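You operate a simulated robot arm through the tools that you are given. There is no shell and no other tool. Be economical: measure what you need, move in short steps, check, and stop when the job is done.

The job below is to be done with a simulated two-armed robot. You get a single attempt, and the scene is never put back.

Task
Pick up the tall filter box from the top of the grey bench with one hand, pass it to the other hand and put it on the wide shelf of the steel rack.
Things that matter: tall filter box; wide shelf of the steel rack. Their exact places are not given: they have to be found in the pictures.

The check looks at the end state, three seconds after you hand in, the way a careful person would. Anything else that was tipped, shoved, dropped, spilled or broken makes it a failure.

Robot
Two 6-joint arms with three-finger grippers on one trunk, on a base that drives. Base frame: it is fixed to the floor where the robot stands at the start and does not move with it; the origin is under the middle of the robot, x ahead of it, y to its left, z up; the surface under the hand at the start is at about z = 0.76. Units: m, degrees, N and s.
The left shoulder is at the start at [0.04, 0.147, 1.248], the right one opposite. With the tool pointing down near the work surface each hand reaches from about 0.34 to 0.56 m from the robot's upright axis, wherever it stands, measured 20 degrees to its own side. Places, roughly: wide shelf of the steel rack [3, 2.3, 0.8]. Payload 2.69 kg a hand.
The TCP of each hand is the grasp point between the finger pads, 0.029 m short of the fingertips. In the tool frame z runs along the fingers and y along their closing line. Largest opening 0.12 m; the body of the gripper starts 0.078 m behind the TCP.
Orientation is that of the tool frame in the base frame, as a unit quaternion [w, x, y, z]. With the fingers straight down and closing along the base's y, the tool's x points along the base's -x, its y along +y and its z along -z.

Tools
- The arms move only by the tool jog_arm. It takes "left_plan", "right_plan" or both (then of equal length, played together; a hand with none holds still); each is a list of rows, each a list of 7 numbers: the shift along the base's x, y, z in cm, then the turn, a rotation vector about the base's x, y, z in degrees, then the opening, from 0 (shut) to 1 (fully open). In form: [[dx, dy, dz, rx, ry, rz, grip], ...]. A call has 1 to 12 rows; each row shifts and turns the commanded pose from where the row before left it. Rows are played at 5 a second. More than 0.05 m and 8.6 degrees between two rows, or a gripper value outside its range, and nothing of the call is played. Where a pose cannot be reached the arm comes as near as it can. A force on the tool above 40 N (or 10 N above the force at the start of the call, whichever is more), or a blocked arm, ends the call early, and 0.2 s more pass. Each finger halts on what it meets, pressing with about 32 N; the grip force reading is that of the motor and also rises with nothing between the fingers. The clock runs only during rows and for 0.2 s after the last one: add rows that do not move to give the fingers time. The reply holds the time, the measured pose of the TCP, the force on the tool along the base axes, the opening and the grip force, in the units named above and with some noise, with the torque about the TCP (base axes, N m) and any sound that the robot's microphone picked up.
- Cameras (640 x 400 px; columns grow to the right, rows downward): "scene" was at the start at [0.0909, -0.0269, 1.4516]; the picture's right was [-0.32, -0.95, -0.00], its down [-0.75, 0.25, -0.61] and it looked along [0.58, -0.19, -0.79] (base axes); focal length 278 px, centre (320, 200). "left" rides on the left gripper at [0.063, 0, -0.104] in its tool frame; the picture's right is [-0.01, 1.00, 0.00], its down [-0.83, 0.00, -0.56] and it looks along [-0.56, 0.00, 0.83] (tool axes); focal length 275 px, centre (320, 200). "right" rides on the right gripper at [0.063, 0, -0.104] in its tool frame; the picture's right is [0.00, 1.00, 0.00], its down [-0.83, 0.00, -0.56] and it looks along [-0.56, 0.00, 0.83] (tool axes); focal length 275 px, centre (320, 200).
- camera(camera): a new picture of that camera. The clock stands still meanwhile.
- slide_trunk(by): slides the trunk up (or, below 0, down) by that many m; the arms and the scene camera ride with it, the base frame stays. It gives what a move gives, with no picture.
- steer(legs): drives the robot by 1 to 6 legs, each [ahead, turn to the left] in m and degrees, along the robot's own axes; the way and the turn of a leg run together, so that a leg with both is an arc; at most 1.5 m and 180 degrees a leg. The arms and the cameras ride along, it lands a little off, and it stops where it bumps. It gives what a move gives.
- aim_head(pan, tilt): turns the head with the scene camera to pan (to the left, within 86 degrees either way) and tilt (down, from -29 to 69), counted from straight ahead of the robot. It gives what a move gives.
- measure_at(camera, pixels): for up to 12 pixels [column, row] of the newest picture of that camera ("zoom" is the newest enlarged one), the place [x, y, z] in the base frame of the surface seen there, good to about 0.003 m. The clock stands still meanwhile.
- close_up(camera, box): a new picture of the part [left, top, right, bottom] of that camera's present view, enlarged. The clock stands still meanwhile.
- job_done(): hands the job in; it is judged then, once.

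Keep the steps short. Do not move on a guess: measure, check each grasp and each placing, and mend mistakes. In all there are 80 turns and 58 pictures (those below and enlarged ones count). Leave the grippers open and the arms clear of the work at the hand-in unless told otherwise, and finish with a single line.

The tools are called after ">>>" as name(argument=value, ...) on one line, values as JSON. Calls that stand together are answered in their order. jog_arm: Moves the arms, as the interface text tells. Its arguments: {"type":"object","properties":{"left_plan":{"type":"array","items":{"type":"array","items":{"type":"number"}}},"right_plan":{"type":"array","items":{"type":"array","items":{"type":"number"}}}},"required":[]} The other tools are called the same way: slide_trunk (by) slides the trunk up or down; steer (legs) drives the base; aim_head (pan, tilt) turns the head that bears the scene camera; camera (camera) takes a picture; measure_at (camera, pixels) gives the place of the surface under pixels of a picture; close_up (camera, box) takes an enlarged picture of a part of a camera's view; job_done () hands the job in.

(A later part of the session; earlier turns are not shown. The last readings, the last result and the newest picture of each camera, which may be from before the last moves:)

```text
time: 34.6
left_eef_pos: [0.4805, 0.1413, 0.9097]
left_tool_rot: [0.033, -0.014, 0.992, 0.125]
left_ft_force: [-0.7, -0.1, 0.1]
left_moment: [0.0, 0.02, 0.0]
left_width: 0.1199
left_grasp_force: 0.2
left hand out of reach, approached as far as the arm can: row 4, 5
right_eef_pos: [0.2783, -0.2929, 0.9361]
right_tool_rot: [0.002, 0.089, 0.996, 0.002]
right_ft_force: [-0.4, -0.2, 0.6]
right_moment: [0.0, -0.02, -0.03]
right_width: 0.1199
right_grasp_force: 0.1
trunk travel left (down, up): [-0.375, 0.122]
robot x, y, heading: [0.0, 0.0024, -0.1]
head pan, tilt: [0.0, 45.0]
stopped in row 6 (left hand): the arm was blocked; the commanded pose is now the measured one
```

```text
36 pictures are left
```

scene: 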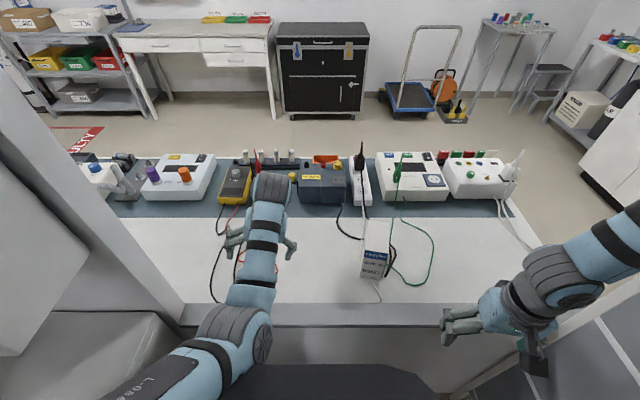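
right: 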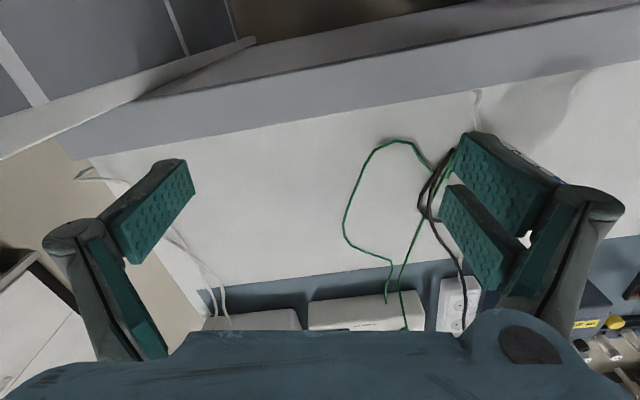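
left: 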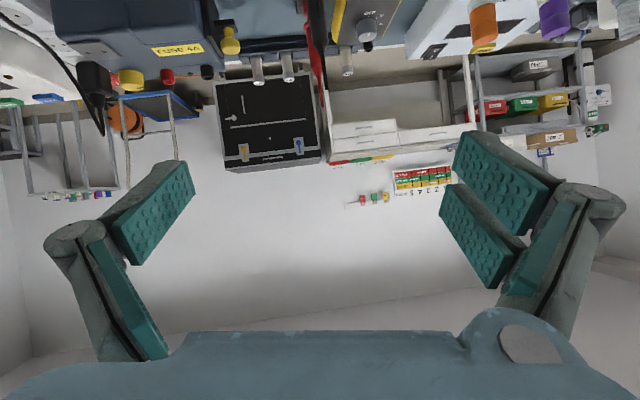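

The left elbow sits low near the bench edge in this posture. Raising the trunk puts the hands lower relative to the shoulders, nearer the stated good range. I'll raise it and test both arms.

>>> slide_trunk(by=0.12)

>>> jog_arm(right_plan=[[0, 0, -4, 0, 0, 0, 1], [0, 0, -4, 0, 0, 0, 1], [2, 2, -4, 0, 0, 0, 1], [2, 2, 0, 0, 0, 0, 1], [2, 2, 0, 0, 0, 0, 1], [0, 0, 0, 0, 0, 0, 1]])

>>> jog_arm(left_plan=[[0, 0, -4, 0, 0, 0, 1], [0, 0, -4, 0, 0, 0, 1], [0, -3, -4, 0, 0, 0, 1], [0, -3, 0, 0, 0, 0, 1], [0, -3, 0, 0, 0, 0, 1], [0, 0, 0, 0, 0, 0, 1]])

>>> camera(camera="scene")

```text
time: 36.1
left_eef_pos: [0.4795, 0.1408, 1.0293]
left_tool_rot: [0.033, -0.014, 0.991, 0.126]
left_ft_force: [0.8, 1.2, -0.3]
left_moment: [0.0, 0.0, -0.04]
left_width: 0.1202
left_grasp_force: 0.1
right_eef_pos: [0.2769, -0.2948, 1.0565]
right_tool_rot: [0.002, 0.088, 0.996, 0.003]
right_ft_force: [0.3, -1.3, -0.8]
right_moment: [0.01, 0.0, 0.02]
right_width: 0.1201
right_grasp_force: 0.1
trunk travel left (down, up): [-0.495, 0.002]
robot x, y, heading: [-0.0005, -0.0002, -0.4]
head pan, tilt: [0.0, 45.0]
```

```text
time: 37.5
left_eef_pos: [0.4789, 0.14, 1.0273]
left_tool_rot: [0.032, -0.014, 0.992, 0.125]
left_ft_force: [0.0, -0.5, 0.2]
left_moment: [-0.04, -0.03, 0.01]
left_width: 0.1199
left_grasp_force: 0.0
right_eef_pos: [0.2883, -0.3179, 0.9859]
right_tool_rot: [0.002, 0.089, 0.996, 0.003]
right_ft_force: [0.5, 0.8, 0.1]
right_moment: [-0.01, -0.01, 0.0]
right_width: 0.1199
right_grasp_force: 0.1
right hand out of reach, approached as far as the arm can: row 1, 2, 3, 4, 5
trunk travel left (down, up): [-0.495, 0.002]
robot x, y, heading: [0.0023, -0.0003, 0.0]
head pan, tilt: [0.0, 45.0]
```

```text
time: 38.9
left_eef_pos: [0.4818, 0.0533, 0.9118]
left_tool_rot: [0.034, -0.012, 0.992, 0.123]
left_ft_force: [0.8, -0.4, -0.3]
left_moment: [0.02, 0.02, -0.01]
left_width: 0.1201
left_grasp_force: 0.0
left hand out of reach, approached as far as the arm can: row 5
right_eef_pos: [0.2891, -0.3193, 0.9855]
right_tool_rot: [0.002, 0.089, 0.996, 0.003]
right_ft_force: [0.0, 0.8, -0.1]
right_moment: [-0.02, -0.03, 0.02]
right_width: 0.12
right_grasp_force: 0.1
trunk travel left (down, up): [-0.495, 0.002]
robot x, y, heading: [0.0017, -0.0015, 0.2]
head pan, tilt: [0.0, 45.0]
```

```text
35 pictures are left
```

scene: 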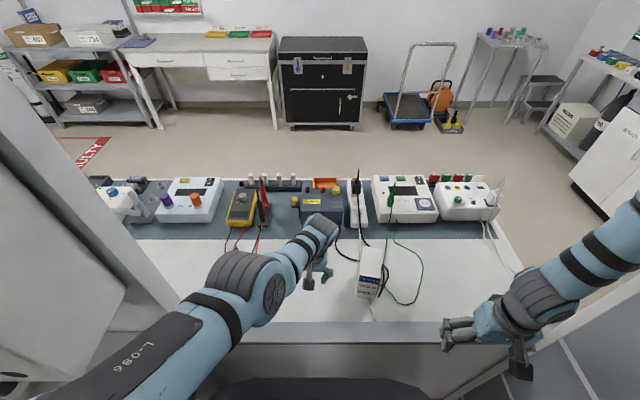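

Left now works down to y≈0.05. The right arm seems stuck in an awkward posture, as the left arm was until a farther target made it switch. I'll command the right hand to a nominal spot (0.45,-0.22,0.93) in one call.

>>> jog_arm(right_plan=[[3.2, 2, -1.1, 0, 0, 0, 1], [3.2, 2, -1.1, 0, 0, 0, 1], [3.2, 2, -1.1, 0, 0, 0, 1], [3.2, 2, -1.1, 0, 0, 0, 1], [3.2, 2, -1.1, 0, 0, 0, 1], [0, 0, 0, 0, 0, 0, 1], [0, 0, 0, 0, 0, 0, 1]])

>>> aim_head(pan=-35, tilt=40)

>>> camera(camera="scene")

```text
time: 40.5
left_eef_pos: [0.4806, 0.0545, 0.9107]
left_tool_rot: [0.032, -0.012, 0.992, 0.123]
left_ft_force: [-0.9, -0.6, -0.5]
left_moment: [0.0, 0.01, -0.01]
left_width: 0.1199
left_grasp_force: 0.1
right_eef_pos: [0.339, -0.3486, 0.9892]
right_tool_rot: [0.002, 0.089, 0.996, 0.002]
right_ft_force: [0.0, -0.1, -0.5]
right_moment: [0.0, 0.01, 0.03]
right_width: 0.12
right_grasp_force: 0.1
right hand out of reach, approached as far as the arm can: row 1, 2, 3, 4, 5
trunk travel left (down, up): [-0.495, 0.002]
robot x, y, heading: [0.0019, -0.0032, 0.1]
head pan, tilt: [0.0, 45.0]
```

```text
time: 41.5
left_eef_pos: [0.4804, 0.053, 0.9129]
left_tool_rot: [0.033, -0.012, 0.992, 0.123]
left_ft_force: [0.5, -0.6, 0.2]
left_moment: [0.01, 0.0, 0.02]
left_width: 0.1201
left_grasp_force: 0.0
right_eef_pos: [0.3391, -0.3489, 0.9889]
right_tool_rot: [0.002, 0.089, 0.996, 0.004]
right_ft_force: [0.1, 0.0, -0.8]
right_moment: [0.01, 0.04, 0.0]
right_width: 0.12
right_grasp_force: 0.0
trunk travel left (down, up): [-0.495, 0.002]
robot x, y, heading: [0.0008, 0.0041, 0.2]
head pan, tilt: [-35.0, 40.0]
```

```text
34 pictures are left
```

scene: 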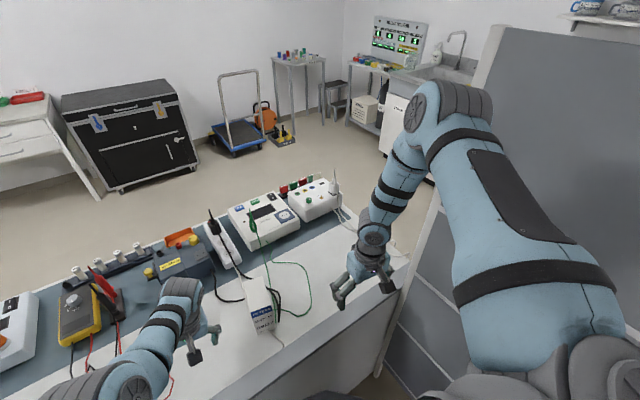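

I'll measure the arm joints in this picture to understand both postures.

>>> measure_at(camera="scene", pixels=[[420, 105], [465, 100], [395, 180], [372, 240], [368, 262], [500, 200], [530, 310], [80, 385], [150, 350], [182, 290], [190, 320], [262, 300]])

```text
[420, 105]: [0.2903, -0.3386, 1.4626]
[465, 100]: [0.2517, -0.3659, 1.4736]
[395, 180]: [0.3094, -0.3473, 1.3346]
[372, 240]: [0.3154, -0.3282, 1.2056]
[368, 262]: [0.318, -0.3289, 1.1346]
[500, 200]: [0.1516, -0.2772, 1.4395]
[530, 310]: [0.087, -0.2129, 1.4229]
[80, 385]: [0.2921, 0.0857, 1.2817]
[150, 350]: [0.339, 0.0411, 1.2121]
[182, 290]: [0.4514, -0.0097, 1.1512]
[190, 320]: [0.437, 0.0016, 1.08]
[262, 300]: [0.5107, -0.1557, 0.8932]
```

The right forearm hangs straight down and its upper arm points about -40°. Possibly the tool's yaw is what limits it, so I'll turn the right hand +30° about vertical and try inward again.

>>> jog_arm(right_plan=[[1, 0, 0, 0, 0, 8, 1], [1, 0, 0, 0, 0, 8, 1], [1, 0, 0, 0, 0, 8, 1], [1, 0, 0, 0, 0, 8, 1], [0, 0, 0, 0, 0, 0, 1]])

>>> jog_arm(right_plan=[[2, 3, 0, 0, 0, 0, 1], [2, 3, 0, 0, 0, 0, 1], [0, 0, 0, 0, 0, 0, 1]])

>>> jog_arm(right_plan=[[2, 2, 0, -8, 0, 0, 1], [2, 2, 0, -8, 0, 0, 1], [0, 0, 0, 0, 0, 0, 1]])

```text
time: 42.7
left_eef_pos: [0.4808, 0.0539, 0.9113]
left_tool_rot: [0.033, -0.013, 0.992, 0.123]
left_ft_force: [-0.7, -0.1, 0.0]
left_moment: [-0.01, 0.02, -0.01]
left_width: 0.1199
left_grasp_force: 0.1
right_eef_pos: [0.3633, -0.3669, 0.9959]
right_tool_rot: [0.002, -0.19, 0.982, 0.004]
right_ft_force: [0.5, 0.6, -0.1]
right_moment: [0.02, 0.03, -0.01]
right_width: 0.1199
right_grasp_force: 0.2
right hand out of reach, approached as far as the arm can: row 1, 2, 3, 4
trunk travel left (down, up): [-0.495, 0.002]
robot x, y, heading: [0.0025, 0.0006, 0.4]
head pan, tilt: [-35.0, 40.0]
```

```text
time: 43.5
left_eef_pos: [0.4797, 0.0534, 0.9111]
left_tool_rot: [0.033, -0.012, 0.992, 0.124]
left_ft_force: [0.0, 0.3, -0.8]
left_moment: [0.0, 0.02, -0.02]
left_width: 0.12
left_grasp_force: 0.0
right_eef_pos: [0.3642, -0.3659, 0.9955]
right_tool_rot: [0.002, -0.189, 0.982, 0.004]
right_ft_force: [0.2, 0.1, 0.4]
right_moment: [0.04, 0.02, -0.01]
right_width: 0.1203
right_grasp_force: 0.0
right hand out of reach, approached as far as the arm can: row 1, 2
trunk travel left (down, up): [-0.495, 0.002]
robot x, y, heading: [-0.0029, 0.0033, -0.2]
head pan, tilt: [-35.0, 40.0]
```

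```text
time: 44.3
left_eef_pos: [0.4805, 0.0542, 0.911]
left_tool_rot: [0.032, -0.012, 0.992, 0.124]
left_ft_force: [0.0, 0.4, -0.5]
left_moment: [-0.01, 0.01, 0.02]
left_width: 0.1201
left_grasp_force: 0.0
right_eef_pos: [0.3428, -0.4119, 0.9974]
right_tool_rot: [-0.025, -0.187, 0.973, -0.132]
right_ft_force: [-1.0, -0.3, 1.4]
right_moment: [-0.01, -0.03, 0.02]
right_width: 0.1202
right_grasp_force: 0.1
right hand out of reach, approached as far as the arm can: row 1, 2
trunk travel left (down, up): [-0.495, 0.002]
robot x, y, heading: [-0.0013, 0.0, 0.1]
head pan, tilt: [-35.0, 40.0]
```

Both arms have inward shoulder limits: right about -33°, left about -13°. So the hands can only meet if they point toward each other. New plan: the left hand points toward -y and slightly down, takes the box from its left side closing along x, and the right hand meets it from the right. First I'll turn the left hand to about -80° yaw in free air and remove its tilt.

>>> jog_arm(left_plan=[[-1, 0, 2, -7, 0, 0, 1], [-1, 0, 2, -7, 0, 0, 1], [0, 0, 1, 0, 0, -8, 1], [0, 0, 0, 0, 0, -8, 1], [0, 0, 0, 0, 0, -8, 1], [0, 0, 0, 0, 0, -8, 1], [0, 0, 0, 0, 0, -8, 1], [0, 0, 0, 0, 0, 0, 1]])

>>> jog_arm(left_plan=[[0, 0, 0, 0, 0, -8, 1], [0, 0, 0, 0, 0, -8, 1], [0, 0, 0, 0, 0, -8, 1], [0, 0, 0, 0, 0, -8, 1], [0, 0, 0, 0, 0, -8, 1], [0, 0, 0, 0, 0, 0, 1]])

>>> aim_head(pan=0, tilt=50)

>>> camera(camera="scene")

```text
time: 46.1
left_eef_pos: [0.5097, 0.0337, 0.9355]
left_tool_rot: [0.028, 0.328, 0.944, -0.009]
left_ft_force: [-0.2, 0.0, 0.4]
left_moment: [0.02, 0.07, 0.02]
left_width: 0.1201
left_grasp_force: 0.1
left hand out of reach, approached as far as the arm can: row 1, 2, 3
right_eef_pos: [0.3433, -0.4124, 0.9983]
right_tool_rot: [-0.025, -0.188, 0.973, -0.133]
right_ft_force: [-0.4, -0.8, -0.7]
right_moment: [-0.02, -0.05, -0.01]
right_width: 0.12
right_grasp_force: 0.0
trunk travel left (down, up): [-0.495, 0.002]
robot x, y, heading: [-0.0021, 0.0017, -0.2]
head pan, tilt: [-35.0, 40.0]
```

```text
time: 47.5
left_eef_pos: [0.5069, 0.0346, 0.9375]
left_tool_rot: [0.024, 0.632, 0.775, -0.019]
left_ft_force: [-0.4, 1.1, -0.7]
left_moment: [-0.02, 0.01, 0.01]
left_width: 0.12
left_grasp_force: 0.0
right_eef_pos: [0.3449, -0.4127, 0.9972]
right_tool_rot: [-0.025, -0.187, 0.973, -0.133]
right_ft_force: [-0.7, 0.2, -0.2]
right_moment: [0.01, 0.05, 0.01]
right_width: 0.1198
right_grasp_force: 0.0
trunk travel left (down, up): [-0.495, 0.002]
robot x, y, heading: [0.0004, -0.0019, -0.1]
head pan, tilt: [-35.0, 40.0]
```

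```text
time: 48.5
left_eef_pos: [0.5073, 0.0348, 0.9374]
left_tool_rot: [0.024, 0.631, 0.776, -0.019]
left_ft_force: [-0.1, 0.7, -0.1]
left_moment: [-0.01, -0.02, -0.01]
left_width: 0.1202
left_grasp_force: 0.1
right_eef_pos: [0.3441, -0.412, 0.9978]
right_tool_rot: [-0.025, -0.186, 0.973, -0.133]
right_ft_force: [-0.6, -0.7, -1.0]
right_moment: [-0.01, 0.01, 0.0]
right_width: 0.1202
right_grasp_force: 0.1
trunk travel left (down, up): [-0.495, 0.002]
robot x, y, heading: [0.0011, -0.0006, -0.1]
head pan, tilt: [0.0, 50.0]
```

```text
33 pictures are left
```

scene: 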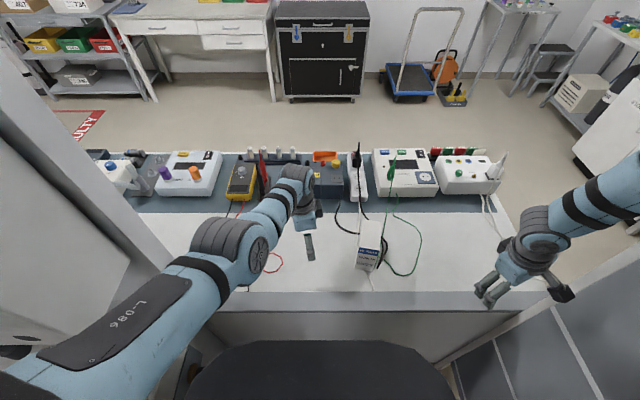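

The yaw works (about -78°). Next I'll pitch the tool up to 30° below level, pointing toward -y, moving the TCP so that the wrist stays put. It will end above the box with its fingers well over the box top.

>>> jog_arm(left_plan=[[0.4, -2.4, 1.0, -7.36, -1.42, 0, 1], [0.4, -2.4, 1.0, -7.36, -1.42, 0, 1], [0.4, -2.4, 1.2, -7.36, -1.42, 0, 1], [0.4, -2.4, 1.4, -7.36, -1.42, 0, 1], [0, 0, 0, 0, 0, 0, 1]])

>>> jog_arm(left_plan=[[0.4, -2.2, 1.4, -7.36, -1.42, 0, 1], [0.4, -2.2, 1.5, -7.36, -1.42, 0, 1], [0.4, -2.0, 1.6, -7.36, -1.42, 0, 1], [0.4, -2.0, 1.8, -7.36, -1.42, 0, 1], [0, 0, 0, 0, 0, 0, 1]])

>>> camera(camera="scene")

```text
time: 49.7
left_eef_pos: [0.5246, -0.061, 0.9821]
left_tool_rot: [0.221, 0.603, 0.744, -0.184]
left_ft_force: [0.0, 0.1, 0.6]
left_moment: [0.0, 0.01, 0.01]
left_width: 0.1199
left_grasp_force: 0.0
right_eef_pos: [0.3432, -0.4126, 0.9972]
right_tool_rot: [-0.025, -0.188, 0.973, -0.133]
right_ft_force: [-0.6, 0.6, 0.1]
right_moment: [-0.01, 0.01, 0.0]
right_width: 0.1199
right_grasp_force: 0.0
trunk travel left (down, up): [-0.495, 0.002]
robot x, y, heading: [0.003, -0.0022, 0.0]
head pan, tilt: [0.0, 50.0]
```

```text
time: 50.9
left_eef_pos: [0.5377, -0.1409, 1.0467]
left_tool_rot: [0.404, 0.535, 0.661, -0.337]
left_ft_force: [-0.8, 0.0, 0.1]
left_moment: [0.01, -0.02, 0.0]
left_width: 0.1203
left_grasp_force: 0.1
left hand out of reach, approached as far as the arm can: row 4
right_eef_pos: [0.3442, -0.4129, 0.9987]
right_tool_rot: [-0.024, -0.187, 0.973, -0.133]
right_ft_force: [-0.7, 0.2, 0.2]
right_moment: [0.01, -0.01, 0.02]
right_width: 0.1201
right_grasp_force: 0.0
trunk travel left (down, up): [-0.495, 0.002]
robot x, y, heading: [-0.0, 0.0029, 0.2]
head pan, tilt: [0.0, 50.0]
```

```text
32 pictures are left
```

scene: 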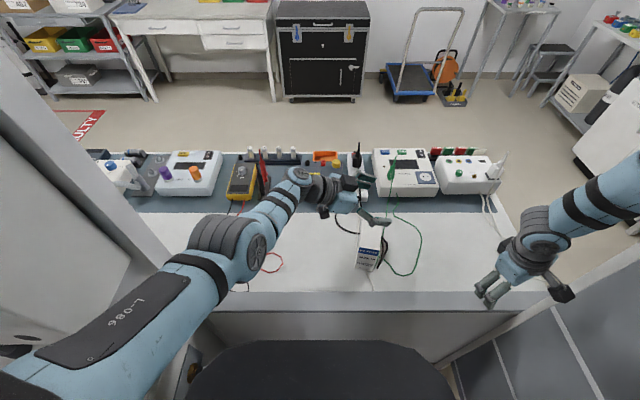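

The left hand now points toward -y, pitched 26°. The box's own yaw of -10° means I should point about 20° further round. Turning the base about 13° to the right helps both the pointing and the reach. First I'll tuck the right hand inward, away from the partition, then turn the base.

>>> jog_arm(right_plan=[[-1, 1.5, 0, 8, 0, 0, 1], [-1, 1.5, 0, 8, 0, 0, 1], [-2, 1.3, 1, 0, 0, 0, 1], [-2, 1.3, 1, 0, 0, 0, 1], [0, 0, 0, 0, 0, 0, 1]])

>>> steer(legs=[[0, -13]])

>>> camera(camera="scene")

```text
time: 52.1
left_eef_pos: [0.5381, -0.1419, 1.0459]
left_tool_rot: [0.402, 0.536, 0.661, -0.337]
left_ft_force: [-0.3, -0.4, -0.6]
left_moment: [-0.06, -0.01, 0.0]
left_width: 0.1201
left_grasp_force: 0.0
right_eef_pos: [0.2851, -0.3545, 1.0155]
right_tool_rot: [0.001, -0.189, 0.982, 0.003]
right_ft_force: [-0.4, -0.8, -0.2]
right_moment: [0.0, -0.04, -0.01]
right_width: 0.1201
right_grasp_force: 0.1
trunk travel left (down, up): [-0.495, 0.002]
robot x, y, heading: [-0.0014, 0.0, -0.1]
head pan, tilt: [0.0, 50.0]
```

```text
time: 53.3
left_eef_pos: [0.4941, -0.2573, 1.0472]
left_tool_rot: [0.364, 0.606, 0.596, -0.381]
left_ft_force: [0.3, 0.2, -0.1]
left_moment: [0.04, 0.01, -0.05]
left_width: 0.1202
left_grasp_force: 0.1
right_eef_pos: [0.1993, -0.4089, 1.015]
right_tool_rot: [0.0, -0.078, 0.997, 0.002]
right_ft_force: [-0.3, 0.0, -0.8]
right_moment: [0.01, 0.0, -0.02]
right_width: 0.1202
right_grasp_force: 0.0
trunk travel left (down, up): [-0.495, 0.002]
robot x, y, heading: [-0.0004, 0.0011, -12.9]
head pan, tilt: [0.0, 50.0]
```

```text
31 pictures are left
```

scene: 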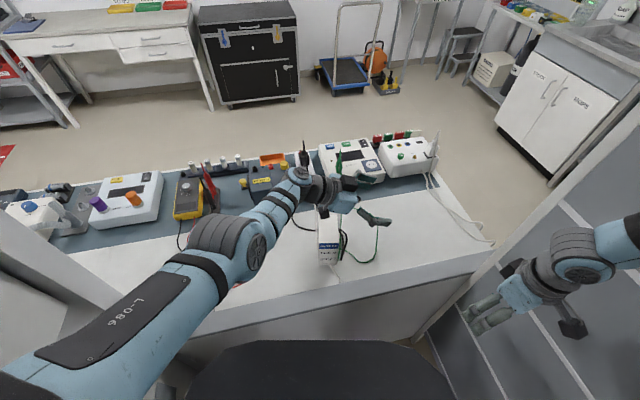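

The base turned -12.9° with no trouble. Before descending I'll measure the items near where the left wrist will pass, and the box again.

>>> measure_at(camera="scene", pixels=[[262, 170], [268, 200], [284, 165], [272, 158], [243, 183], [304, 150], [320, 240], [320, 262], [338, 262], [336, 243], [205, 190], [300, 222]])

>>> camera(camera="left")

```text
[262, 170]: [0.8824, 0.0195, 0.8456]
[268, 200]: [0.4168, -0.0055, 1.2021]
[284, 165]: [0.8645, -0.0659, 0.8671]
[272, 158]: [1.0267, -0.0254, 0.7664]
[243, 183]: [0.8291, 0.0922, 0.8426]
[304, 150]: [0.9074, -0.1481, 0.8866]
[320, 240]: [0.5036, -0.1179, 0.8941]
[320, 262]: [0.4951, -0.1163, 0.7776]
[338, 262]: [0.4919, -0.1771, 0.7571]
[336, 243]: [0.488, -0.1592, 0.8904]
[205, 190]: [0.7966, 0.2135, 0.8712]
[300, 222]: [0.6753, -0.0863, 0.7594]
```

```text
30 pictures are left
```

left: 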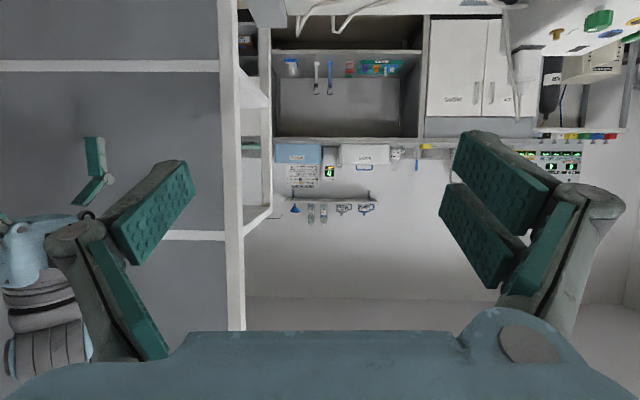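

The bench items are well clear, at x≥0.8. I'll move the left hand at this height to the left of the box, adding -8.6° yaw, and check the black cover in front of me before lowering the trunk.

>>> measure_at(camera="scene", pixels=[[310, 350], [310, 390], [430, 370], [445, 395], [200, 380], [340, 320]])

>>> jog_arm(left_plan=[[1.1, 3.85, 0, 0, 0, -1.43, 1], [1.1, 3.85, 0, 0, 0, -1.43, 1], [1.1, 3.85, 0, 0, 0, -1.43, 1], [1.1, 3.85, 0, 0, 0, -1.43, 1], [1.1, 3.85, 0, 0, 0, -1.43, 1], [1.1, 3.85, 0, 0, 0, -1.43, 1], [0, 0, 0, 0, 0, 0, 1]])

```text
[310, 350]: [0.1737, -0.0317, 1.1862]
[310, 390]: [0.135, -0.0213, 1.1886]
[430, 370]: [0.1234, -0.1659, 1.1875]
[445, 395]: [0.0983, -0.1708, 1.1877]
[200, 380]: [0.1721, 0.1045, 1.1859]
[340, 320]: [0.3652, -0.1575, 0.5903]
```

```text
time: 54.9
left_eef_pos: [0.5391, -0.0236, 1.0519]
left_tool_rot: [0.334, 0.649, 0.55, -0.407]
left_ft_force: [0.2, 0.5, 0.0]
left_moment: [0.07, -0.02, 0.04]
left_width: 0.1201
left_grasp_force: 0.0
left hand out of reach, approached as far as the arm can: row 5, 6
right_eef_pos: [0.1977, -0.41, 1.0148]
right_tool_rot: [0.0, -0.078, 0.997, 0.002]
right_ft_force: [-0.2, 0.7, 0.0]
right_moment: [0.02, 0.01, -0.01]
right_width: 0.1202
right_grasp_force: 0.1
trunk travel left (down, up): [-0.495, 0.002]
robot x, y, heading: [0.0008, 0.0009, -13.0]
head pan, tilt: [0.0, 50.0]
```

The black part is my own trunk cover. The left hand is beside the box with about 7 cm of clearance, so I'll lower the trunk 0.19 and look.

>>> slide_trunk(by=-0.19)

>>> camera(camera="scene")

>>> camera(camera="left")

```text
time: 57.0
left_eef_pos: [0.5376, -0.0236, 0.8612]
left_tool_rot: [0.334, 0.65, 0.55, -0.406]
left_ft_force: [0.7, -0.3, -1.0]
left_moment: [0.0, -0.02, 0.03]
left_width: 0.12
left_grasp_force: 0.1
right_eef_pos: [0.1986, -0.4086, 0.8248]
right_tool_rot: [0.001, -0.078, 0.997, 0.002]
right_ft_force: [0.2, 0.2, 0.0]
right_moment: [0.02, -0.01, 0.01]
right_width: 0.1202
right_grasp_force: 0.1
trunk travel left (down, up): [-0.305, 0.192]
robot x, y, heading: [-0.0026, 0.0037, -12.8]
head pan, tilt: [0.0, 50.0]
```

```text
29 pictures are left
```

scene: 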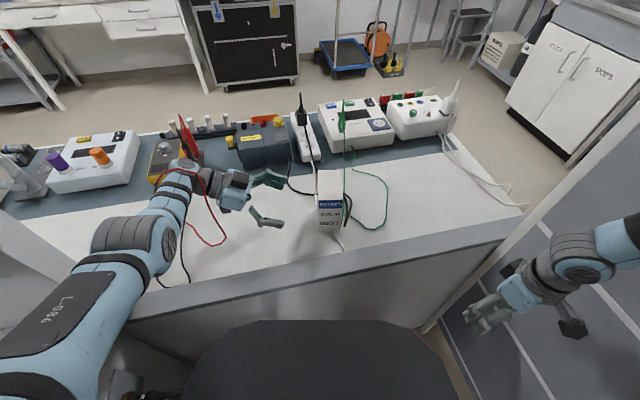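

```text
28 pictures are left
```

left: 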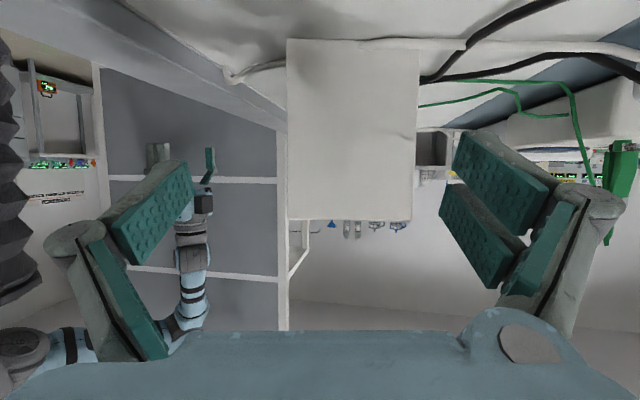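

The left camera shows the box's left face at columns 287–418, 2.2 cm to the tool's right, and the tool is well aligned with it. I'll shift sideways 2.2 cm, advance most of the way and check.

>>> jog_arm(left_plan=[[2.17, -0.39, -0.3, 0, 0, 0, 1], [-0.52, -2.91, 0, 0, 0, 0, 1], [-0.52, -2.91, 0, 0, 0, 0, 1], [0, 0, 0, 0, 0, 0, 1]])

>>> camera(camera="left")

```text
time: 58.0
left_eef_pos: [0.5254, -0.0808, 0.8614]
left_tool_rot: [0.334, 0.649, 0.549, -0.407]
left_ft_force: [-0.3, 0.6, 0.3]
left_moment: [-0.01, 0.01, 0.01]
left_width: 0.1203
left_grasp_force: 0.0
left hand out of reach, approached as far as the arm can: row 1
right_eef_pos: [0.1975, -0.4085, 0.8246]
right_tool_rot: [0.001, -0.077, 0.997, 0.003]
right_ft_force: [-0.2, 0.6, -0.3]
right_moment: [-0.01, -0.02, 0.0]
right_width: 0.1202
right_grasp_force: 0.1
trunk travel left (down, up): [-0.305, 0.192]
robot x, y, heading: [-0.0003, -0.0015, -13.0]
head pan, tilt: [0.0, 50.0]
```

```text
27 pictures are left
```

left: 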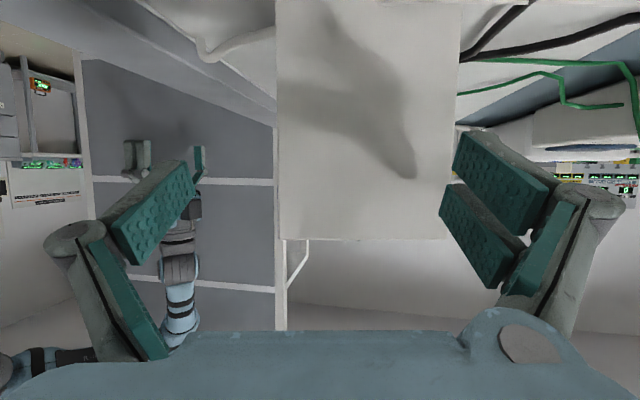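

The box centre is still about 2.3 cm toward +x, because the sideways shift was out of reach. I'll retry it from here, closer in.

>>> jog_arm(left_plan=[[1.2, -0.2, 0, 0, 0, 0, 1], [1.2, -0.2, 0, 0, 0, 0, 1], [0, 0, 0, 0, 0, 0, 1]])

```text
time: 58.8
left_eef_pos: [0.5331, -0.0816, 0.8647]
left_tool_rot: [0.335, 0.649, 0.55, -0.406]
left_ft_force: [-0.4, 0.6, 0.0]
left_moment: [0.02, 0.01, 0.05]
left_width: 0.1203
left_grasp_force: 0.2
left hand out of reach, approached as far as the arm can: row 1, 2
right_eef_pos: [0.1981, -0.4093, 0.8257]
right_tool_rot: [0.0, -0.077, 0.997, 0.004]
right_ft_force: [0.1, 0.5, -0.3]
right_moment: [0.0, 0.03, -0.01]
right_width: 0.1202
right_grasp_force: 0.1
trunk travel left (down, up): [-0.305, 0.192]
robot x, y, heading: [0.0002, 0.0022, -12.9]
head pan, tilt: [0.0, 50.0]
```

It's still short by 1.6 cm at full stretch. I'll raise the hand 8 cm, lower the trunk 8 cm (bringing the shoulder nearer to the hand's height) and shift again.

>>> jog_arm(left_plan=[[0, 0, 4, 0, 0, 0, 1], [0, 0, 4, 0, 0, 0, 1], [0, 0, 0, 0, 0, 0, 1]])

>>> slide_trunk(by=-0.08)

>>> jog_arm(left_plan=[[0.9, -0.1, 0, 0, 0, 0, 1], [0.8, -0.1, 0, 0, 0, 0, 1], [0, 0, 0, 0, 0, 0, 1]])

>>> camera(camera="left")

```text
time: 59.6
left_eef_pos: [0.5341, -0.0802, 0.9428]
left_tool_rot: [0.334, 0.649, 0.55, -0.406]
left_ft_force: [-0.3, 0.1, -0.7]
left_moment: [-0.04, -0.01, 0.03]
left_width: 0.12
left_grasp_force: 0.0
right_eef_pos: [0.1979, -0.409, 0.8247]
right_tool_rot: [0.0, -0.078, 0.997, 0.003]
right_ft_force: [-0.5, -1.3, 0.8]
right_moment: [0.0, -0.01, 0.02]
right_width: 0.1201
right_grasp_force: 0.1
trunk travel left (down, up): [-0.305, 0.192]
robot x, y, heading: [0.0039, 0.0015, -13.0]
head pan, tilt: [0.0, 50.0]
```

```text
time: 60.8
left_eef_pos: [0.535, -0.0813, 0.8636]
left_tool_rot: [0.333, 0.65, 0.549, -0.406]
left_ft_force: [-0.5, -0.1, -0.9]
left_moment: [-0.01, -0.01, 0.01]
left_width: 0.1199
left_grasp_force: 0.0
right_eef_pos: [0.1982, -0.4094, 0.7463]
right_tool_rot: [0.0, -0.077, 0.997, 0.003]
right_ft_force: [0.4, -0.3, -0.3]
right_moment: [0.01, -0.01, 0.01]
right_width: 0.1202
right_grasp_force: 0.1
trunk travel left (down, up): [-0.225, 0.272]
robot x, y, heading: [0.0005, -0.0003, -13.2]
head pan, tilt: [0.0, 50.0]
```

```text
time: 61.6
left_eef_pos: [0.5521, -0.0832, 0.8647]
left_tool_rot: [0.333, 0.65, 0.55, -0.406]
left_ft_force: [-0.3, 0.1, 0.3]
left_moment: [-0.02, -0.01, -0.01]
left_width: 0.12
left_grasp_force: 0.0
right_eef_pos: [0.1974, -0.4091, 0.7455]
right_tool_rot: [0.0, -0.078, 0.997, 0.002]
right_ft_force: [0.0, 0.1, -0.2]
right_moment: [0.01, -0.01, 0.01]
right_width: 0.1202
right_grasp_force: 0.1
trunk travel left (down, up): [-0.225, 0.272]
robot x, y, heading: [0.0001, 0.001, -13.0]
head pan, tilt: [0.0, 50.0]
```

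```text
26 pictures are left
```

left: 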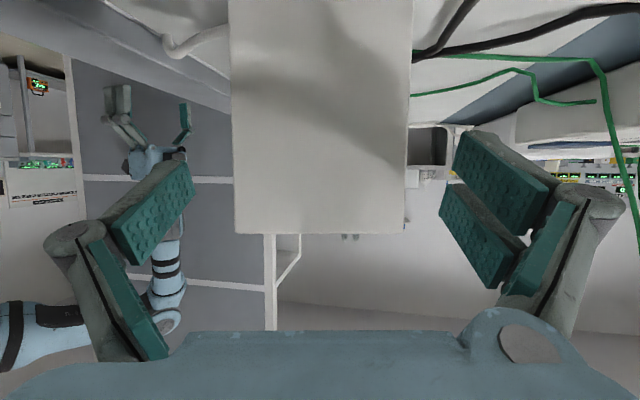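

The box is now centred between the fingers (columns 230–411). I'll advance 6.2 cm with the fingers open and look.

>>> jog_arm(left_plan=[[-0.37, -2.05, -0.2, 0, 0, 0, 1], [-0.37, -2.05, -0.2, 0, 0, 0, 1], [-0.36, -2.0, -0.2, 0, 0, 0, 1], [0, 0, 0, 0, 0, 0, 1]])

>>> camera(camera="left")

>>> close_up(camera="scene", box=[200, 90, 420, 270])

```text
time: 62.6
left_eef_pos: [0.5415, -0.1445, 0.8596]
left_tool_rot: [0.334, 0.649, 0.549, -0.406]
left_ft_force: [-0.4, 0.4, 0.4]
left_moment: [0.01, -0.02, -0.03]
left_width: 0.1202
left_grasp_force: 0.2
right_eef_pos: [0.1982, -0.4094, 0.7459]
right_tool_rot: [0.001, -0.077, 0.997, 0.002]
right_ft_force: [-0.1, -0.6, -0.3]
right_moment: [0.01, 0.0, -0.02]
right_width: 0.1199
right_grasp_force: 0.1
trunk travel left (down, up): [-0.225, 0.272]
robot x, y, heading: [0.0014, 0.0029, -13.0]
head pan, tilt: [0.0, 50.0]
```

```text
25 pictures are left
```

left: 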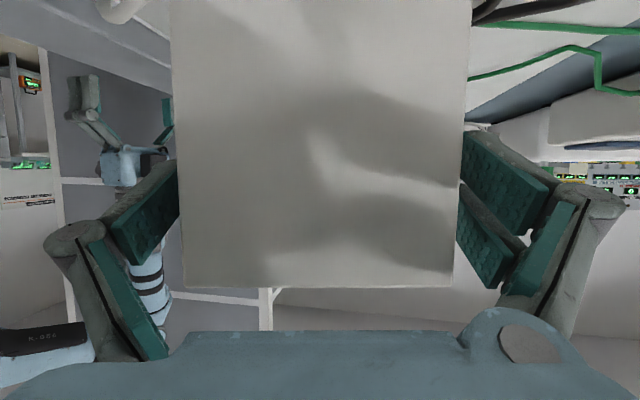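

```text
2.22 times, centred on (310, 180) of scene
```

zoom: 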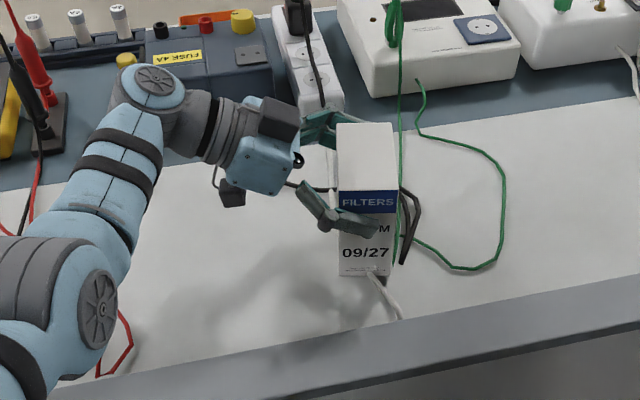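

The fingers straddle the front and back faces evenly. I'll close on the box with time to settle.

>>> jog_arm(left_plan=[[0, 0, 0, 0, 0, 0, 0.8], [0, 0, 0, 0, 0, 0, 0.6], [0, 0, 0, 0, 0, 0, 0.5], [0, 0, 0, 0, 0, 0, 0.5], [0, 0, 0, 0, 0, 0, 0.5]])

>>> jog_arm(left_plan=[[0, 0, 1.5, 0, 0, 0, 0.5], [0, 0, 2, 0, 0, 0, 0.5], [0, 0, 2, 0, 0, 0, 0.5], [0, 0, 0, 0, 0, 0, 0.5]])

>>> close_up(camera="scene", box=[200, 90, 420, 270])

```text
time: 63.8
left_eef_pos: [0.5418, -0.1441, 0.8594]
left_tool_rot: [0.334, 0.649, 0.55, -0.406]
left_ft_force: [1.4, -1.0, 0.7]
left_moment: [-0.08, -0.17, -0.02]
left_width: 0.0999
left_grasp_force: 31.8
right_eef_pos: [0.1983, -0.4091, 0.7465]
right_tool_rot: [0.001, -0.078, 0.997, 0.003]
right_ft_force: [-0.6, 0.1, 0.2]
right_moment: [0.0, 0.0, 0.0]
right_width: 0.1199
right_grasp_force: 0.1
trunk travel left (down, up): [-0.225, 0.272]
robot x, y, heading: [0.0018, 0.0007, -12.9]
head pan, tilt: [0.0, 50.0]
```

```text
time: 64.8
left_eef_pos: [0.5407, -0.1431, 0.9126]
left_tool_rot: [0.334, 0.649, 0.55, -0.406]
left_ft_force: [0.5, -0.1, -0.4]
left_moment: [0.04, 0.0, 0.0]
left_width: 0.0999
left_grasp_force: 32.1
right_eef_pos: [0.197, -0.4099, 0.7471]
right_tool_rot: [0.001, -0.078, 0.997, 0.003]
right_ft_force: [-0.8, -0.1, 0.2]
right_moment: [-0.01, 0.01, 0.0]
right_width: 0.1198
right_grasp_force: 0.0
trunk travel left (down, up): [-0.225, 0.272]
robot x, y, heading: [0.0005, -0.0007, -13.0]
head pan, tilt: [0.0, 50.0]
```

```text
2.22 times, centred on (310, 180) of scene
```

zoom: 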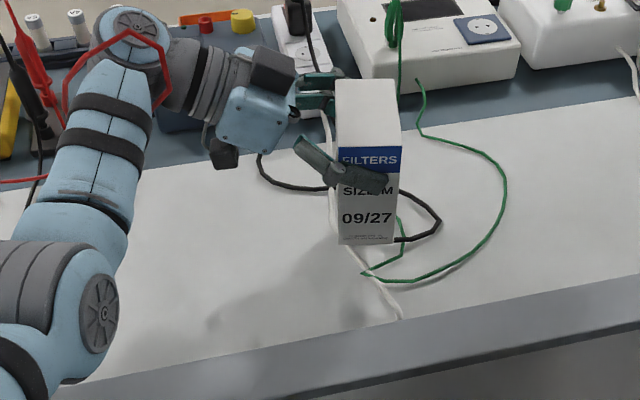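

The box is lifted (width 0.10, grip 32 N), and the cables slid away from under it. But a red lead appears to lie across the left wrist, so I'll look closer before raising more.

>>> close_up(camera="scene", box=[130, 80, 270, 220])

>>> measure_at(camera="zoom", pixels=[[320, 200]])

```text
2.86 times, centred on (200, 150) of scene
```

zoom: 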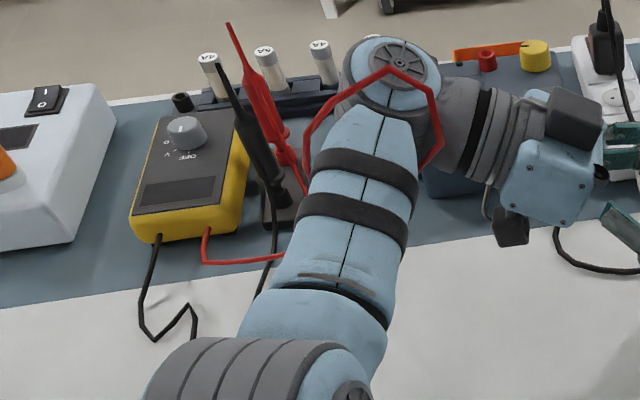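

```text
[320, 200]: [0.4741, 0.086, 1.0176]
```

>>> measure_at(camera="zoom", pixels=[[390, 71], [360, 86], [320, 115], [306, 150], [302, 185], [430, 95], [441, 130], [430, 160], [440, 105], [400, 60], [230, 262], [290, 165]])

>>> aim_head(pan=30, tilt=50)

>>> close_up(camera="scene", box=[220, 80, 480, 270])

```text
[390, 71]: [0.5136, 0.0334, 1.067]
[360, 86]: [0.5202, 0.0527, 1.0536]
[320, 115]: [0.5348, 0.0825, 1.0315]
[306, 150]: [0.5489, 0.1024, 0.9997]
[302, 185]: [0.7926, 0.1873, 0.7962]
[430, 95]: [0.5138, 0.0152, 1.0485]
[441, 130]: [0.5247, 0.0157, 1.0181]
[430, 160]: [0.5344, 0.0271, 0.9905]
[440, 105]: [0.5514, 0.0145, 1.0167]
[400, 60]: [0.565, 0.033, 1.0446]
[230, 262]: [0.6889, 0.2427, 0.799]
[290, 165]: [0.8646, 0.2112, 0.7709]
```

```text
time: 65.7
left_eef_pos: [0.5421, -0.1429, 0.9129]
left_tool_rot: [0.333, 0.649, 0.55, -0.406]
left_ft_force: [-0.1, -0.2, -0.9]
left_moment: [0.02, 0.02, -0.05]
left_width: 0.0998
left_grasp_force: 32.0
right_eef_pos: [0.1994, -0.4085, 0.746]
right_tool_rot: [0.0, -0.078, 0.997, 0.003]
right_ft_force: [0.9, 0.3, 0.3]
right_moment: [0.01, 0.01, -0.02]
right_width: 0.1202
right_grasp_force: 0.0
trunk travel left (down, up): [-0.225, 0.272]
robot x, y, heading: [0.0016, -0.0012, -12.7]
head pan, tilt: [30.0, 50.0]
```

```text
2.11 times, centred on (350, 175) of scene
```

zoom: 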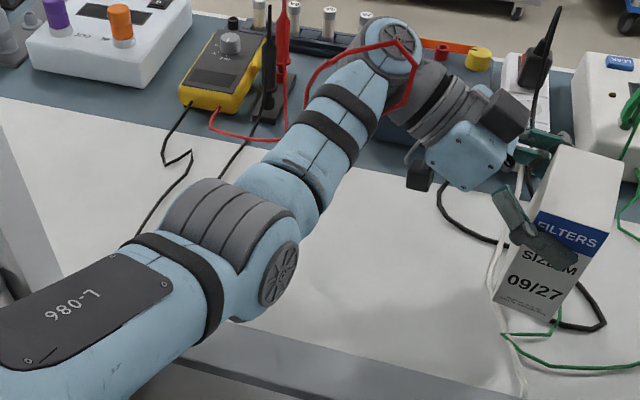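

The red meter lead really does lie over the left wrist, so pulling on would drag the meter. I'll put the box down on a clear piece of bench, free the arm, and then pick again. First I'll measure the clear area left of the white cable.

>>> measure_at(camera="zoom", pixels=[[400, 290], [430, 330], [470, 280], [440, 200], [496, 245], [370, 350], [380, 235], [505, 325], [330, 290], [455, 228]])

>>> jog_arm(left_plan=[[-1.3, 2.3, 0, 0, 0, 0, 0.5], [-1.3, 2.3, 0, 0, 0, 0, 0.5], [-1.3, 2.3, 0, 0, 0, 0, 0.5], [-1.3, 2.0, 0, 0, 0, 0, 0.5], [0, 0, 0, 0, 0, 0, 0.5]])

>>> aim_head(pan=15, tilt=52)

>>> close_up(camera="scene", box=[180, 80, 460, 280])

```text
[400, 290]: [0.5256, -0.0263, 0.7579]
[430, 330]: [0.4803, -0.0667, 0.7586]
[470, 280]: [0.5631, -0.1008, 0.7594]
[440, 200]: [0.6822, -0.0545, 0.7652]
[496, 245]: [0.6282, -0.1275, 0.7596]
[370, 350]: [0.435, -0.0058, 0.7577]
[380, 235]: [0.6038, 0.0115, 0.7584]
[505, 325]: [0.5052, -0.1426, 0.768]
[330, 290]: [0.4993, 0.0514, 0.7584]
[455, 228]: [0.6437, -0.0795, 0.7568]
```

```text
time: 66.9
left_eef_pos: [0.4881, -0.0549, 0.9135]
left_tool_rot: [0.333, 0.649, 0.55, -0.406]
left_ft_force: [0.2, -0.3, -1.2]
left_moment: [0.01, -0.04, -0.04]
left_width: 0.0998
left_grasp_force: 32.0
right_eef_pos: [0.1991, -0.4089, 0.7451]
right_tool_rot: [0.0, -0.078, 0.997, 0.003]
right_ft_force: [-0.3, -1.1, 0.5]
right_moment: [0.01, 0.0, -0.04]
right_width: 0.1199
right_grasp_force: 0.0
trunk travel left (down, up): [-0.225, 0.272]
robot x, y, heading: [0.0012, -0.0017, -13.1]
head pan, tilt: [30.0, 50.0]
```

```text
time: 67.7
left_eef_pos: [0.4882, -0.0543, 0.9129]
left_tool_rot: [0.333, 0.65, 0.55, -0.406]
left_ft_force: [0.0, 0.0, -0.9]
left_moment: [0.03, 0.02, -0.03]
left_width: 0.0993
left_grasp_force: 31.8
right_eef_pos: [0.1969, -0.4087, 0.7469]
right_tool_rot: [0.0, -0.078, 0.997, 0.002]
right_ft_force: [0.4, -0.2, -0.4]
right_moment: [0.0, 0.01, 0.04]
right_width: 0.1199
right_grasp_force: 0.0
trunk travel left (down, up): [-0.225, 0.272]
robot x, y, heading: [0.0009, -0.0013, -12.8]
head pan, tilt: [15.0, 52.0]
```

```text
2.00 times, centred on (320, 180) of scene
```

zoom: 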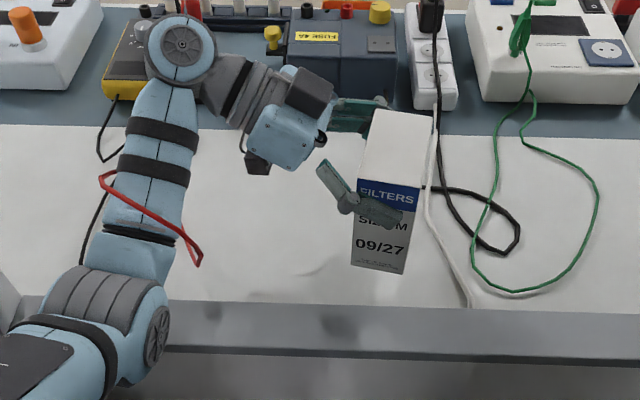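

After moving left the lead went slack and slid toward the elbow. The spot under the box is clear, with the white cable at y≈-0.14. I'll lower the box 5 cm onto the bench here.

>>> jog_arm(left_plan=[[0, 0, -2, 0, 0, 0, 0.5], [0, 0, -2, 0, 0, 0, 0.5], [0, 0, -1.0, 0, 0, 0, 0.5], [0, 0, -0.3, 0, 0, 0, 0.5], [0, 0, 0, 0, 0, 0, 0.5]])

>>> close_up(camera="scene", box=[180, 80, 460, 280])

```text
time: 68.9
left_eef_pos: [0.4893, -0.0558, 0.8611]
left_tool_rot: [0.334, 0.649, 0.55, -0.405]
left_ft_force: [-0.1, 0.9, -1.6]
left_moment: [0.01, 0.0, 0.02]
left_width: 0.0996
left_grasp_force: 31.7
right_eef_pos: [0.1986, -0.4084, 0.7455]
right_tool_rot: [0.001, -0.077, 0.997, 0.003]
right_ft_force: [-0.7, -0.5, 0.8]
right_moment: [-0.01, -0.03, 0.0]
right_width: 0.1199
right_grasp_force: 0.0
trunk travel left (down, up): [-0.225, 0.272]
robot x, y, heading: [0.0042, 0.002, -12.9]
head pan, tilt: [15.0, 52.0]
```

```text
2.00 times, centred on (320, 180) of scene
```

zoom: 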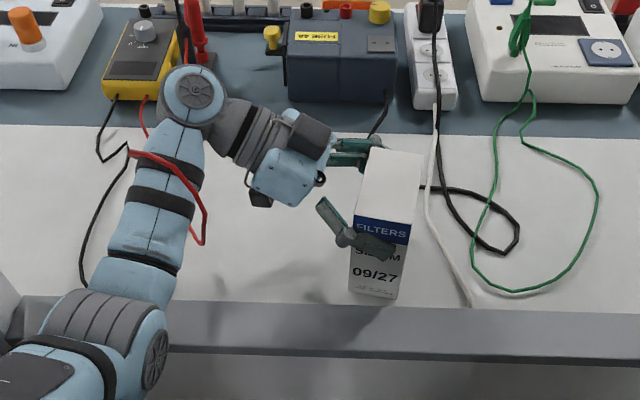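

The box's front sits close to the bench edge (x≈0.44). I'll lift it 1 cm, shift it 3 cm toward +x and set it down again.

>>> jog_arm(left_plan=[[0, 0, 1.2, 0, 0, 0, 0.5], [1.5, -0.2, 0, 0, 0, 0, 0.5], [1.5, -0.2, 0, 0, 0, 0, 0.5], [0, 0, -1, 0, 0, 0, 0.5], [0, 0, -0.4, 0, 0, 0, 0.5], [0, 0, 0, 0, 0, 0, 0.5]])

>>> close_up(camera="scene", box=[240, 110, 440, 250])

```text
time: 70.3
left_eef_pos: [0.5198, -0.0598, 0.8599]
left_tool_rot: [0.335, 0.649, 0.55, -0.405]
left_ft_force: [1.9, -0.7, 6.8]
left_moment: [0.05, -0.58, 0.04]
left_width: 0.0997
left_grasp_force: 32.1
right_eef_pos: [0.1973, -0.4088, 0.7461]
right_tool_rot: [0.002, -0.077, 0.997, 0.003]
right_ft_force: [0.0, 0.0, -0.7]
right_moment: [-0.03, 0.01, 0.0]
right_width: 0.12
right_grasp_force: 0.1
trunk travel left (down, up): [-0.225, 0.272]
robot x, y, heading: [-0.0009, 0.0008, -12.9]
head pan, tilt: [15.0, 52.0]
```

```text
2.86 times, centred on (340, 180) of scene
```

zoom: 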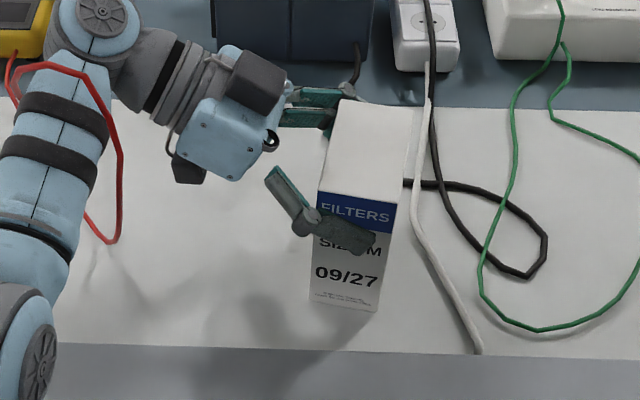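

The box stands firmly (6.8 N reaction). I'll open and back off 9 cm along the approach line, then look at the lead.

>>> jog_arm(left_plan=[[0, 0, 0, 0, 0, 0, 0.7], [0, 0, 0, 0, 0, 0, 1], [0, 0, 0, 0, 0, 0, 1], [0.53, 2.95, 0, 0, 0, 0, 1], [0.53, 2.95, 0, 0, 0, 0, 1], [0.4, 2.95, 0, 0, 0, 0, 1], [0, 0, 0, 0, 0, 0, 1]])

>>> aim_head(pan=30, tilt=52)

>>> camera(camera="scene")

```text
time: 71.9
left_eef_pos: [0.5343, 0.0293, 0.8595]
left_tool_rot: [0.334, 0.649, 0.55, -0.406]
left_ft_force: [-0.2, 0.3, -0.3]
left_moment: [-0.02, -0.01, 0.01]
left_width: 0.1201
left_grasp_force: 0.1
right_eef_pos: [0.1971, -0.4088, 0.7455]
right_tool_rot: [0.001, -0.078, 0.997, 0.003]
right_ft_force: [0.1, 0.5, 0.9]
right_moment: [0.04, -0.01, 0.01]
right_width: 0.1202
right_grasp_force: 0.1
trunk travel left (down, up): [-0.225, 0.272]
robot x, y, heading: [0.0018, 0.0004, -13.0]
head pan, tilt: [15.0, 52.0]
```

```text
time: 72.7
left_eef_pos: [0.5334, 0.0294, 0.8595]
left_tool_rot: [0.334, 0.649, 0.55, -0.405]
left_ft_force: [0.0, -0.2, 0.2]
left_moment: [-0.02, -0.02, -0.01]
left_width: 0.12
left_grasp_force: 0.1
right_eef_pos: [0.1975, -0.4096, 0.7452]
right_tool_rot: [0.001, -0.077, 0.997, 0.002]
right_ft_force: [-0.3, -0.2, 0.5]
right_moment: [-0.02, 0.0, 0.01]
right_width: 0.1201
right_grasp_force: 0.1
trunk travel left (down, up): [-0.225, 0.272]
robot x, y, heading: [0.0014, 0.0009, -13.2]
head pan, tilt: [30.0, 52.0]
```

```text
17 pictures are left
```

scene: 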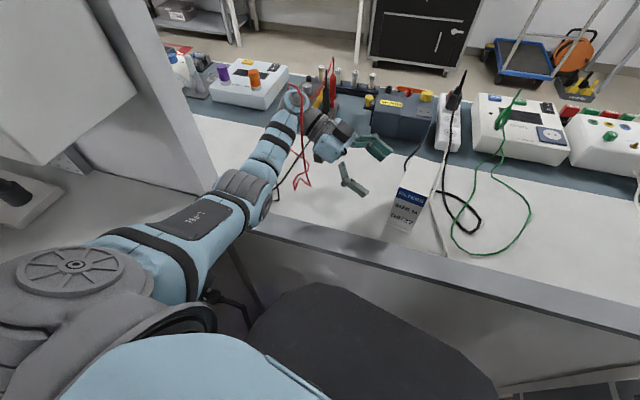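

The left hand is clear of the box, which stands well. The lead still lies over the wrist knuckle, with its slack end on the bench to the right. With the hand pointing straight down, the lead should slip off over the knuckle as the arm pulls back. I'll pitch the hand down, keeping the fingertips above the bench.

>>> jog_arm(left_plan=[[-0.4, 2.1, 0.4, 7.8, -1.38, 0, 1], [-0.4, 2.1, 0.4, 7.8, -1.38, 0, 1], [-0.4, 2.1, 0.3, 7.8, -1.38, 0, 1], [-0.4, 2.1, 0, 7.8, -1.38, 0, 1], [-0.4, 2.1, 0, 7.8, -1.38, 0, 1], [-0.4, 2.1, 0, 7.8, -1.38, 0, 1], [-0.4, 2.1, 0, 7.8, -1.38, 0, 1], [-0.4, 2.1, 0, 7.8, -1.38, 0, 1], [0, 0, 0, 0, 0, 0, 1]])

>>> camera(camera="scene")

```text
time: 74.7
left_eef_pos: [0.5681, 0.1959, 0.8062]
left_tool_rot: [-0.002, 0.763, 0.646, -0.001]
left_ft_force: [-0.3, -0.6, 0.1]
left_moment: [-0.01, 0.0, -0.01]
left_width: 0.1198
left_grasp_force: 0.0
left hand out of reach, approached as far as the arm can: row 3, 4, 5, 6, 7, 8
right_eef_pos: [0.1973, -0.4092, 0.7459]
right_tool_rot: [0.001, -0.077, 0.997, 0.003]
right_ft_force: [-0.6, 0.2, 0.0]
right_moment: [0.0, -0.01, -0.03]
right_width: 0.12
right_grasp_force: 0.1
trunk travel left (down, up): [-0.225, 0.272]
robot x, y, heading: [0.0015, -0.0008, -13.0]
head pan, tilt: [30.0, 52.0]
```

```text
16 pictures are left
```

scene: 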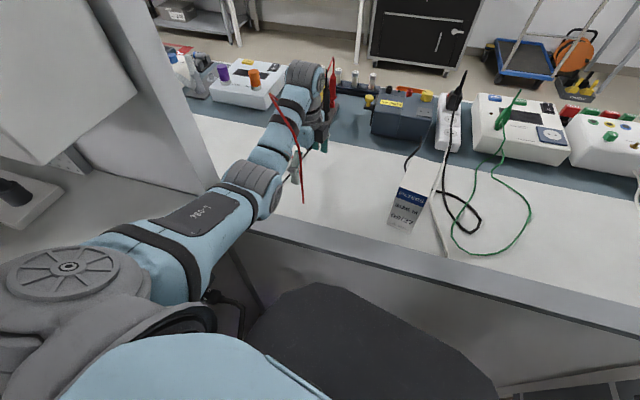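

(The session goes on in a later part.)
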